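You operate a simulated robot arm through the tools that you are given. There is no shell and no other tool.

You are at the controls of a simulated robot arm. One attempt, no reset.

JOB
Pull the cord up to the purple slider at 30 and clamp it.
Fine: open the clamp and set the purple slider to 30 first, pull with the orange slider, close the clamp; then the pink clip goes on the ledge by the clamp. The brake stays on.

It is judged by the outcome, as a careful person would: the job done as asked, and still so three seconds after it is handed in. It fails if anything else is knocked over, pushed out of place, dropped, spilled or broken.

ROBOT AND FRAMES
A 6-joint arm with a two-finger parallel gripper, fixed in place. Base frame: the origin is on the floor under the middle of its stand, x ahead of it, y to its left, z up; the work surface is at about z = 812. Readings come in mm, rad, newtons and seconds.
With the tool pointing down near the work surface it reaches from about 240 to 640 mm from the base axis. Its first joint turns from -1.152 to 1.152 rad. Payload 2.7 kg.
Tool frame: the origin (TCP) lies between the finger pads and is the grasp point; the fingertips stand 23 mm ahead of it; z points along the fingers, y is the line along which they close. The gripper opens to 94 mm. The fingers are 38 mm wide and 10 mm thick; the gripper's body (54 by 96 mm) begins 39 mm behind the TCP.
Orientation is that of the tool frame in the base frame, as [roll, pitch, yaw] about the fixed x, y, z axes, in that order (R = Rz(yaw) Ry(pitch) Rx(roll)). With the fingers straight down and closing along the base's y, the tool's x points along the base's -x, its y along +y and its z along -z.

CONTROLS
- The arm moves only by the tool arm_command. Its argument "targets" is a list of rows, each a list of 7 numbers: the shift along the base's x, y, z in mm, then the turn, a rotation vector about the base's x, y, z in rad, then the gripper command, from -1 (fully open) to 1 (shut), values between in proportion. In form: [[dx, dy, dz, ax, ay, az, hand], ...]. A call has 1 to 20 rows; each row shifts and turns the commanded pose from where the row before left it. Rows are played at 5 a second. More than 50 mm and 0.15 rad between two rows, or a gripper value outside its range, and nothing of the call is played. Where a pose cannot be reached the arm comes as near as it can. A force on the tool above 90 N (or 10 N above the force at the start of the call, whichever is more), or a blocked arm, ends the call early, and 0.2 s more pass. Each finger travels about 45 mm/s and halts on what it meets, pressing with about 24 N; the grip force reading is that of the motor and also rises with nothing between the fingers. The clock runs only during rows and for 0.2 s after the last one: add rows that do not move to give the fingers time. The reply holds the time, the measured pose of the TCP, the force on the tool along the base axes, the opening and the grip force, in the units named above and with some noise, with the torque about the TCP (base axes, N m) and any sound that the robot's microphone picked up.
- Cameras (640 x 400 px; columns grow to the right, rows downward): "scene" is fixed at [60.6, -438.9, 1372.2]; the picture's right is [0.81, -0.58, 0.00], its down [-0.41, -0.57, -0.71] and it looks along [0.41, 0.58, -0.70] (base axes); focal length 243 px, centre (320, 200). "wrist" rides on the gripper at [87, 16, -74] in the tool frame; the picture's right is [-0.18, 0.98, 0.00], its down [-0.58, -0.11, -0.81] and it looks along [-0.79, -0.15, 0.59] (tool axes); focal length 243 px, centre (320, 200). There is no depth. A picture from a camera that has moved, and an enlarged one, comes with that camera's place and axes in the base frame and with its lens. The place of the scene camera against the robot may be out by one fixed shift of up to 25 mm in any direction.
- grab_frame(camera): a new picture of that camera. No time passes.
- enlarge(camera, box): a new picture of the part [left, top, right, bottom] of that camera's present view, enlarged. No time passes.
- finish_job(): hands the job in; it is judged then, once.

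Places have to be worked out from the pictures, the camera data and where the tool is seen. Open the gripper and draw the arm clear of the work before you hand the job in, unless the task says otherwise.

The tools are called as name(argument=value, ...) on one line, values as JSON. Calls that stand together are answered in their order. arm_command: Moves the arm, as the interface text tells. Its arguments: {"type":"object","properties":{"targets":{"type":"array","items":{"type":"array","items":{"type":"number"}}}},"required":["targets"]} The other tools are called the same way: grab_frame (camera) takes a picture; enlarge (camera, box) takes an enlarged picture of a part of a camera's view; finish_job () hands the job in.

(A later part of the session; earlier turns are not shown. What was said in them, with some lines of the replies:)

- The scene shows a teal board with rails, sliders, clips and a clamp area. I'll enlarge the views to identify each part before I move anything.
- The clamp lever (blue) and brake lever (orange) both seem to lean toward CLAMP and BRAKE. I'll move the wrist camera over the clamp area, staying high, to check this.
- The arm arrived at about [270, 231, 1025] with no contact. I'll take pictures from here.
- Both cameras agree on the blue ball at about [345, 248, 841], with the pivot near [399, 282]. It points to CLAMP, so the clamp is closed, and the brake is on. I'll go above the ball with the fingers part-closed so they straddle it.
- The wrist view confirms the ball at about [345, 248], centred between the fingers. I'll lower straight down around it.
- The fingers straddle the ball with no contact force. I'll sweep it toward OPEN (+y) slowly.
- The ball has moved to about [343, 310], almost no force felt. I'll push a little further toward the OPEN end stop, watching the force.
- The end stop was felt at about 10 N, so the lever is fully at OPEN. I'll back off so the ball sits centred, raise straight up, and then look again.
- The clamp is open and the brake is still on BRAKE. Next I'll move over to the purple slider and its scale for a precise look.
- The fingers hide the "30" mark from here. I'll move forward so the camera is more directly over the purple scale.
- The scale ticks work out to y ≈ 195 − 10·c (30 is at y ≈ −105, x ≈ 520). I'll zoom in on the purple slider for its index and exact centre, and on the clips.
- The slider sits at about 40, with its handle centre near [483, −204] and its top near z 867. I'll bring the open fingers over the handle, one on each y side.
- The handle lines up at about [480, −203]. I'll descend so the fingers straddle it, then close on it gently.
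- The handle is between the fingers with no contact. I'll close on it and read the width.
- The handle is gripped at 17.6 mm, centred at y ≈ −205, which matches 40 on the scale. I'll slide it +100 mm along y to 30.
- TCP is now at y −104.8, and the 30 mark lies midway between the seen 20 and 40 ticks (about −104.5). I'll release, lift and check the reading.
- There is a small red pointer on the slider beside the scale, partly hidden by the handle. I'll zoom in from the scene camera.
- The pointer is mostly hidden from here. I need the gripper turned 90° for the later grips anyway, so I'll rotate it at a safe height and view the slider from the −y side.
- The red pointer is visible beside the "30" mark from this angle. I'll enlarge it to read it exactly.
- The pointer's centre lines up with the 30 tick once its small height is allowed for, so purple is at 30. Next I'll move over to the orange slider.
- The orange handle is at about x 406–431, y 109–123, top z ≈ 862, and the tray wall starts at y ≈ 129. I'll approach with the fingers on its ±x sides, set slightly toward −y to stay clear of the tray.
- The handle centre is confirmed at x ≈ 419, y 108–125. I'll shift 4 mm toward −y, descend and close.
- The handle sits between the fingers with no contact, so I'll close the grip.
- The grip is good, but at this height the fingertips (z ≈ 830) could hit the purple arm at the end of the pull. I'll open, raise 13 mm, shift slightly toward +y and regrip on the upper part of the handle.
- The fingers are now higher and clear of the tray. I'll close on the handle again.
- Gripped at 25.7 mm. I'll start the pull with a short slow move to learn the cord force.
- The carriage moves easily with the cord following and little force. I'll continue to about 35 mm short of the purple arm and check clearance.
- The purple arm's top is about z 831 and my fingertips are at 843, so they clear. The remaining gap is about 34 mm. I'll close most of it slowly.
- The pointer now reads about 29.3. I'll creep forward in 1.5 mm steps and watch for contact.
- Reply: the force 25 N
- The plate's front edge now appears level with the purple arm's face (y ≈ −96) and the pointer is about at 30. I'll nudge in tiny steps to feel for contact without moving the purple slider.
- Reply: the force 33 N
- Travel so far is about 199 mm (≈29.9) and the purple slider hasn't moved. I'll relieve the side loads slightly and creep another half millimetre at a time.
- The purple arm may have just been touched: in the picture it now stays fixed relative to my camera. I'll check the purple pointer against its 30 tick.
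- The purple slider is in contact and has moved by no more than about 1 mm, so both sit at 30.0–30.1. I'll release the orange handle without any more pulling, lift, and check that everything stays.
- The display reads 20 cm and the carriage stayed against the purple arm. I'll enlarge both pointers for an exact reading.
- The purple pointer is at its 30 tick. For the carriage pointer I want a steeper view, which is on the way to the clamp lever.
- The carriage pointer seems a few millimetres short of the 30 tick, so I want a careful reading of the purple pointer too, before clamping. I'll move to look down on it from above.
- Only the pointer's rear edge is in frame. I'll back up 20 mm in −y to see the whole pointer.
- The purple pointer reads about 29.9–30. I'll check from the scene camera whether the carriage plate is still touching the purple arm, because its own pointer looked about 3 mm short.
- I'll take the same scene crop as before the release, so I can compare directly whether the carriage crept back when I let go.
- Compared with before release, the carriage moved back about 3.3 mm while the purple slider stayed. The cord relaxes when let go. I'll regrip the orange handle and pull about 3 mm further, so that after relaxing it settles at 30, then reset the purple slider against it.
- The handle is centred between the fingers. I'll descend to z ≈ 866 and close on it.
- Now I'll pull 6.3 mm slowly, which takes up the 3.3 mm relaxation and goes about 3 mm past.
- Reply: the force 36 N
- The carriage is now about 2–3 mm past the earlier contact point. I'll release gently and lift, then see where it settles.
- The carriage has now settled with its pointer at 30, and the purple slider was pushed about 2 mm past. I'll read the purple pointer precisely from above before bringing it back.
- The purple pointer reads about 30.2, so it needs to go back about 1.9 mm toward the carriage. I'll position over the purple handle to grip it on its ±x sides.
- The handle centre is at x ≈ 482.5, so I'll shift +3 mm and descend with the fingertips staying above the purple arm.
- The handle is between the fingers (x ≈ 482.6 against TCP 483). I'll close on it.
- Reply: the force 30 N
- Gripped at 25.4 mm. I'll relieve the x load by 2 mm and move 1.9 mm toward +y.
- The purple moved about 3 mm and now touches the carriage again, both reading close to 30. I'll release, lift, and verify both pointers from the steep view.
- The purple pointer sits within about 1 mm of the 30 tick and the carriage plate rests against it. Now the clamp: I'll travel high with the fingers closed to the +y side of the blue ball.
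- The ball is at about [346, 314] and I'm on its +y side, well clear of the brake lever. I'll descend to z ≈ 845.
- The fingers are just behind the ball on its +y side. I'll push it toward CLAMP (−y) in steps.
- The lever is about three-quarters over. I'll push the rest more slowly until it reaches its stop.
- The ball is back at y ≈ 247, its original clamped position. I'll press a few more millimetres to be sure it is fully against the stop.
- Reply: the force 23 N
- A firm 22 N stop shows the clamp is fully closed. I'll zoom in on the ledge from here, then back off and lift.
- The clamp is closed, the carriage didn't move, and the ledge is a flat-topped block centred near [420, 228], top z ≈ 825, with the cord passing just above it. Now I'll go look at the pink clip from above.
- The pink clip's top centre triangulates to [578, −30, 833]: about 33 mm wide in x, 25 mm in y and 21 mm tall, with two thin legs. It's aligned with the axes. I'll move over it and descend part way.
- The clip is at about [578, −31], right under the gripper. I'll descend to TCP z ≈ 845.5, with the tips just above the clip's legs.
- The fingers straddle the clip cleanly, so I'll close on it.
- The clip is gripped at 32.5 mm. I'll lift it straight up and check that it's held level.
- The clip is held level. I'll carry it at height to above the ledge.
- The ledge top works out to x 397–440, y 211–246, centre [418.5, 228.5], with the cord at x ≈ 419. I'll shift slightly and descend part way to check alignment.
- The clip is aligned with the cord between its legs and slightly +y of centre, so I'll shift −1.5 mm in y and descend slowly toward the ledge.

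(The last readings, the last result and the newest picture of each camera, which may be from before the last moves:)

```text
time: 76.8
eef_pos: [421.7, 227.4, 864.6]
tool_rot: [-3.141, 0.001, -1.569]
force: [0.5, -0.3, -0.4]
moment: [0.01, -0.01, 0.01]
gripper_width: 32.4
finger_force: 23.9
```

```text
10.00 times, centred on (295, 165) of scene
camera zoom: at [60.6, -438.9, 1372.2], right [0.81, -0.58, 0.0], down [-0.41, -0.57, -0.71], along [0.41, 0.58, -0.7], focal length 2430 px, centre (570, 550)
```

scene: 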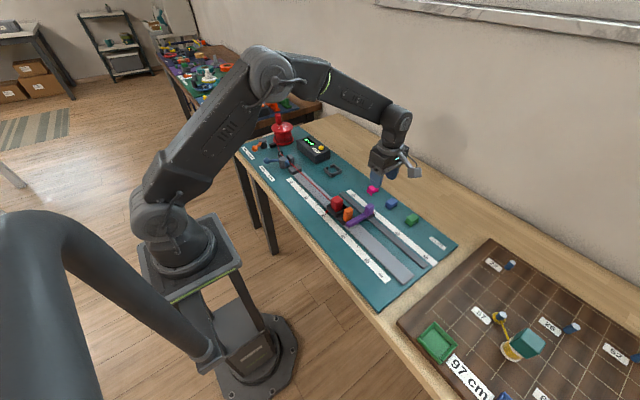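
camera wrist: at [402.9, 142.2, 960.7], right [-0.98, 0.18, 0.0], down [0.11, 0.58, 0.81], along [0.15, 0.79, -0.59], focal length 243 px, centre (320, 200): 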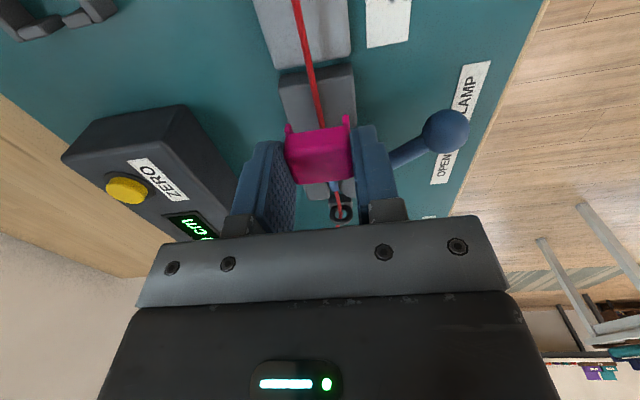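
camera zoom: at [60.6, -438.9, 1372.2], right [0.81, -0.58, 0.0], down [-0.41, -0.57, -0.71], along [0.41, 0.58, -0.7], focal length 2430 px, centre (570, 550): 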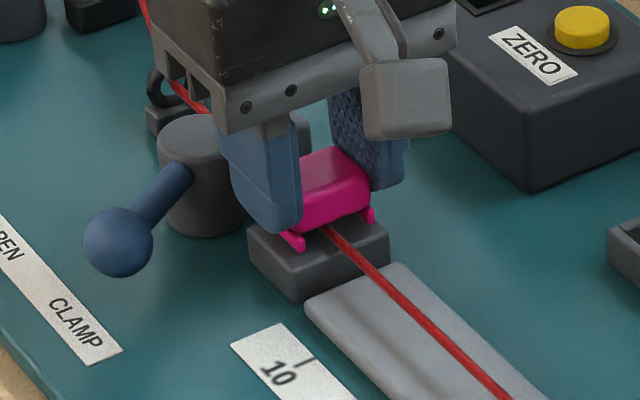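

The clip sits about 2.4 mm too far toward +x relative to the ledge, so I'll correct that and lower a little more.

arm_command(targets=[[-2.4, 0, 0, 0, 0, 0, 1], [0, 0, -1.5, 0, 0, 0, 1], [0, 0, -1.5, 0, 0, 0, 1], [0, 0, 0, 0, 0, 0, 1]])

enlarge(camera="wrist", box=[220, 50, 420, 200])

enlarge(camera="scene", box=[280, 150, 310, 180])

```text
time: 77.8
eef_pos: [420.0, 226.3, 863.0]
tool_rot: [-3.141, 0.001, -1.568]
force: [-5.0, -2.7, 20.0]
moment: [-0.07, 0.17, 0.03]
gripper_width: 32.4
finger_force: 24.3
```

```text
2.67 times, centred on (320, 125) of wrist
camera zoom: at [402.2, 140.3, 937.4], right [-0.98, 0.18, 0.0], down [0.11, 0.58, 0.81], along [0.15, 0.79, -0.59], focal length 647 px, centre (320, 400)
```

zoom: 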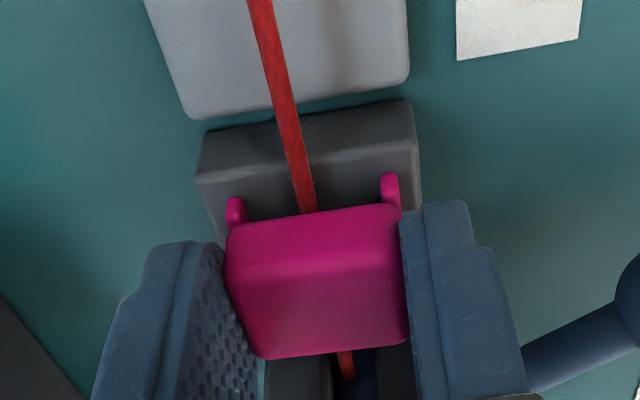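

```text
13.33 times, centred on (295, 165) of scene
camera zoom: at [60.2, -439.1, 1372.2], right [0.81, -0.58, 0.0], down [-0.41, -0.57, -0.71], along [0.41, 0.58, -0.7], focal length 3241 px, centre (653, 667)
```

zoom: 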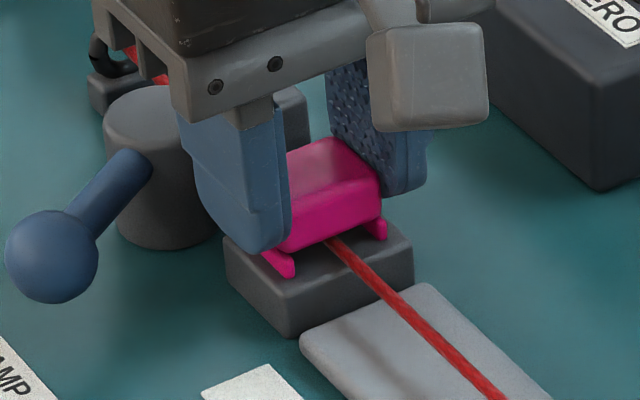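

I feel 20 N upward, so something touches, slightly higher than I expected. I'll look closely at the legs and the cord before pressing any further.

enlarge(camera="scene", box=[290, 160, 308, 176])

enlarge(camera="wrist", box=[280, 70, 360, 140])

```text
16.00 times, centred on (299, 168) of scene
camera zoom: at [60.2, -439.1, 1372.2], right [0.81, -0.58, 0.0], down [-0.41, -0.57, -0.71], along [0.41, 0.58, -0.7], focal length 3889 px, centre (656, 712)
```

zoom: 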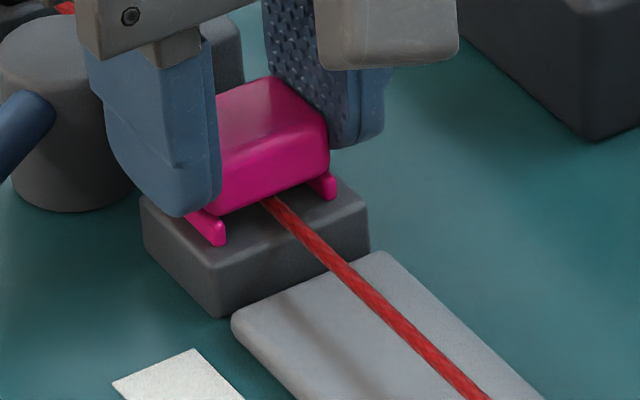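

```text
5.71 times, centred on (320, 105) of wrist
camera zoom: at [402.2, 140.3, 937.4], right [-0.98, 0.18, 0.0], down [0.11, 0.58, 0.81], along [0.15, 0.79, -0.59], focal length 1386 px, centre (320, 743)
```

zoom: 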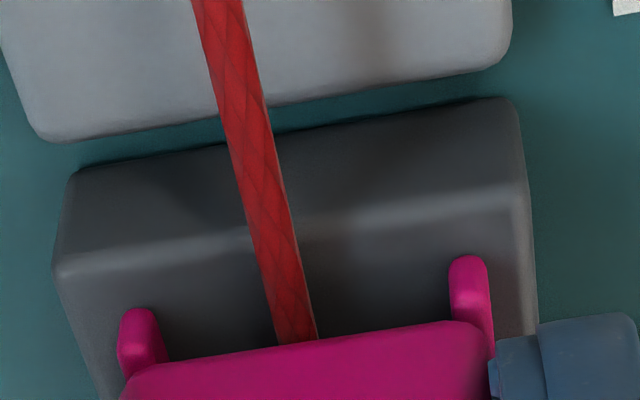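

The ledge is actually about 17 mm high, so the clip's legs are resting on it. I'll lift 2 mm, shift 1.8 mm toward −y to centre it, and set it down again.

arm_command(targets=[[0, 0, 2.5, 0, 0, 0, 1], [-0.4, -1.8, 0, 0, 0, 0, 1], [0, 0, -1, 0, 0, 0, 1], [0, 0, -1, 0, 0, 0, 1], [0, 0, 0, 0, 0, 0, 1]])

enlarge(camera="wrist", box=[270, 70, 370, 160])

```text
time: 79.0
eef_pos: [417.5, 225.0, 863.3]
tool_rot: [-3.14, 0.003, -1.567]
force: [-4.3, 0.7, 13.9]
moment: [0.06, 0.1, 0.03]
gripper_width: 32.7
finger_force: 24.0
```

```text
4.44 times, centred on (320, 115) of wrist
camera zoom: at [401.5, 137.8, 937.4], right [-0.98, 0.18, 0.0], down [0.11, 0.58, 0.81], along [0.15, 0.79, -0.59], focal length 1078 px, centre (320, 578)
```

zoom: 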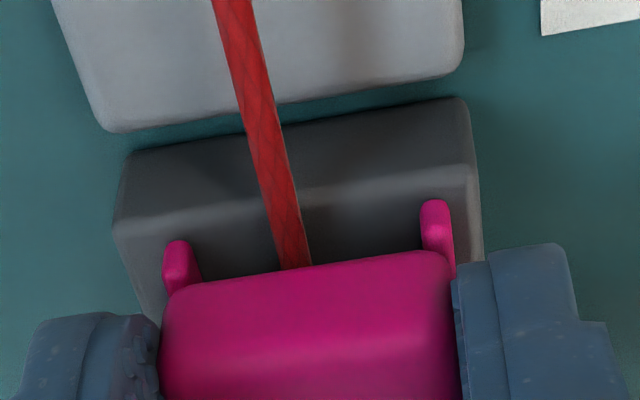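

The clip is centred with roughly 3 mm of ledge around its legs and light contact. I'll release gently and lift straight up.

arm_command(targets=[[0, 0, 0.3, 0, 0, 0, 0.25], [0, 0, 0, 0, 0, 0, 0.1], [0, 0, 0, 0, 0, 0, -0.06], [0, 0, 0, 0, 0, 0, -0.15], [0, 0, 0, 0, 0, 0, -0.15], [0, 0, 15, 0, 0, 0, -0.15], [0, 0, 30, 0, 0, 0, -0.15], [0, 0, 40, 0, 0, 0, -0.15], [0, 0, 0, 0, 0, 0, -0.15]])

grab_frame(camera="wrist")

enlarge(camera="wrist", box=[250, 20, 400, 140])

enlarge(camera="scene", box=[275, 145, 315, 185])

```text
time: 81.0
eef_pos: [419.0, 224.8, 946.6]
tool_rot: [-3.141, 0.0, -1.568]
force: [0.5, 0.3, 1.0]
moment: [-0.01, 0.03, -0.01]
gripper_width: 54.0
finger_force: 0.0
```

```text
taken
camera wrist: at [400.9, 138.4, 1021.5], right [-0.98, 0.18, 0.0], down [0.11, 0.58, 0.81], along [0.15, 0.79, -0.59], focal length 243 px, centre (320, 200)
```

wrist: 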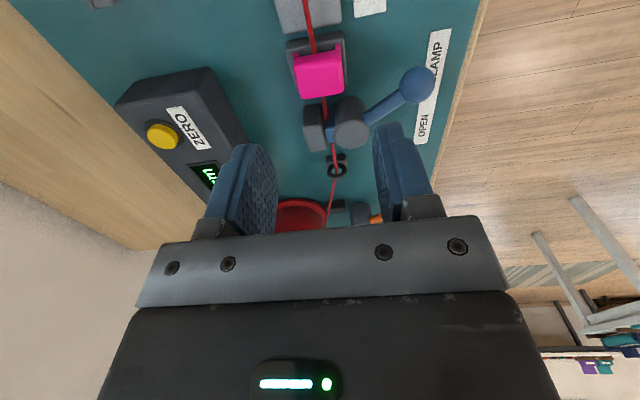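

```text
3.33 times, centred on (325, 80) of wrist
camera zoom: at [400.9, 138.4, 1021.5], right [-0.98, 0.18, 0.0], down [0.11, 0.58, 0.81], along [0.15, 0.79, -0.59], focal length 809 px, centre (303, 600)
```

zoom: 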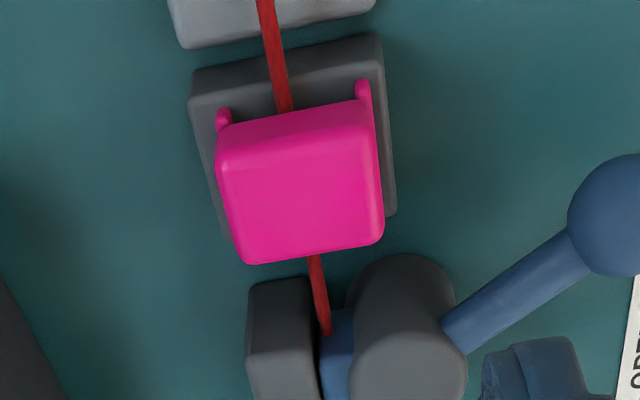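

```text
10.00 times, centred on (295, 165) of scene
camera zoom: at [60.6, -438.9, 1372.2], right [0.81, -0.58, 0.0], down [-0.41, -0.57, -0.71], along [0.41, 0.58, -0.7], focal length 2430 px, centre (570, 550)
```

zoom: 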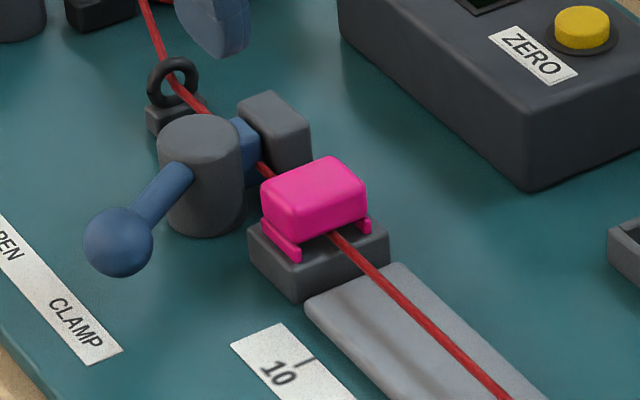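

The pink clip rests squarely on the ledge over the cord, with the clamp closed behind it. I'll draw the arm up and clear, then check everything one last time.

arm_command(targets=[[0, -10, 40, 0, 0, 0, -0.5], [0, -20, 40, 0, 0, 0, -1], [0, -30, 35, 0, 0, 0, -1], [0, -35, 30, 0, 0, 0, -1], [0, -35, 20, 0, 0, 0, -1], [0, 0, 0, 0, 0, 0, -1], [0, 0, 0, 0, 0, 0, -1]])

grab_frame(camera="scene")

enlarge(camera="scene", box=[235, 115, 345, 195])

enlarge(camera="scene", box=[325, 195, 375, 230])

enlarge(camera="scene", box=[330, 170, 460, 290])

```text
time: 82.6
eef_pos: [415.8, 96.1, 1111.7]
tool_rot: [-3.141, -0.001, -1.569]
force: [0.2, -0.7, 0.2]
moment: [0.0, 0.05, 0.01]
gripper_width: 93.7
finger_force: 0.0
```

```text
taken
```

scene: 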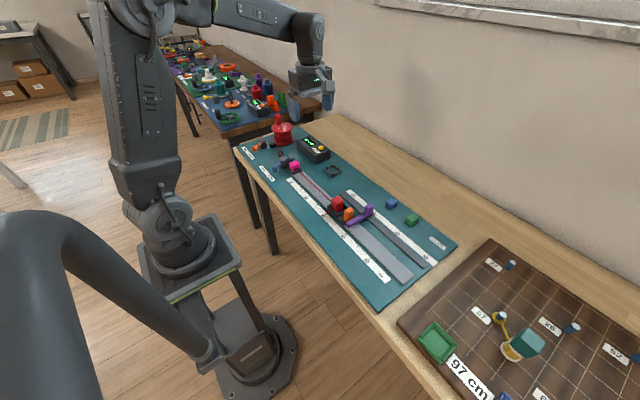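

```text
5.00 times, centred on (290, 155) of scene
camera zoom: at [60.6, -438.9, 1372.2], right [0.81, -0.58, 0.0], down [-0.41, -0.57, -0.71], along [0.41, 0.58, -0.7], focal length 1215 px, centre (470, 425)
```

zoom: 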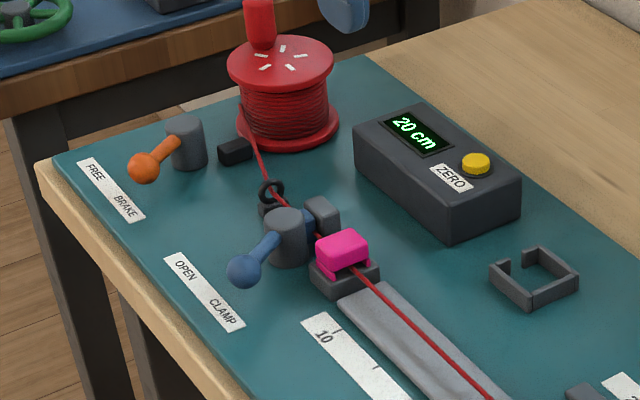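

```text
11.43 times, centred on (350, 212) of scene
camera zoom: at [60.6, -438.9, 1372.2], right [0.81, -0.58, 0.0], down [-0.41, -0.57, -0.71], along [0.41, 0.58, -0.7], focal length 2778 px, centre (-23, 57)
```

zoom: 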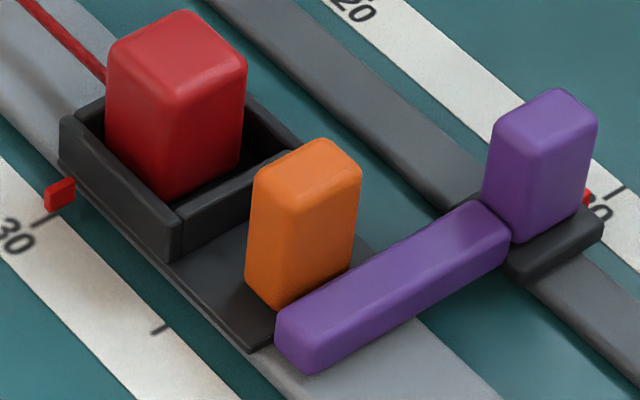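

```text
3.33 times, centred on (395, 230) of scene
camera zoom: at [60.6, -438.9, 1372.2], right [0.81, -0.58, 0.0], down [-0.41, -0.57, -0.71], along [0.41, 0.58, -0.7], focal length 810 px, centre (70, 100)
```

zoom: 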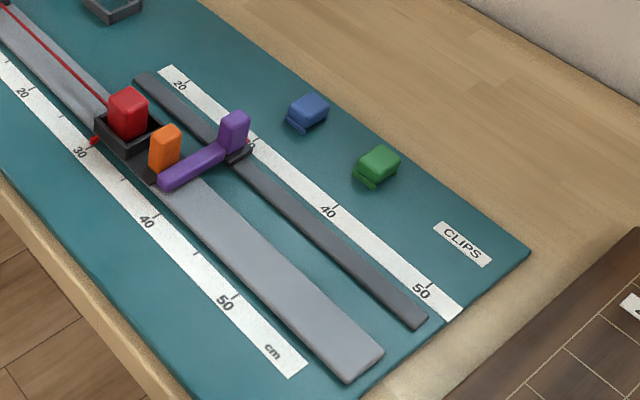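

The last pictures show the job is in its final state:
- **Purple slider:** it reads 30.
- **Orange carriage:** it rests against the purple slider, and the display reads 20 cm.
- **Clamp and brake:** the clamp is closed, and the brake is still on, where it started.
- **Pink clip:** it sits on the ledge over the cord.
- **Everything else:** the blue and green clips are untouched. The gripper is open and clear.

I'm handing the job in.

finish_job()

```text
The job is handed in.
```

The job is done and handed in. The cord is pulled up to the purple slider at 30 and clamped, and the pink clip is on the ledge by the clamp.

- **Purple slider:** its pointer is within about 1 mm of the 30 mark.
- **Orange slider:** it rests against the purple slider, and the display reads 20 cm. When I first let go, the cord relaxed and pulled it back about 3 mm. I pulled it a little further and moved the purple slider back to meet it, all before closing the clamp.
- **Clamp:** the lever is pushed all the way to its stop at CLAMP.
- **Pink clip:** it stands on the ledge over the cord, with about 3 mm of ledge around its legs.
- **Brake:** it stayed on and was not touched.

Nothing else was moved, and the arm is clear with the gripper open.
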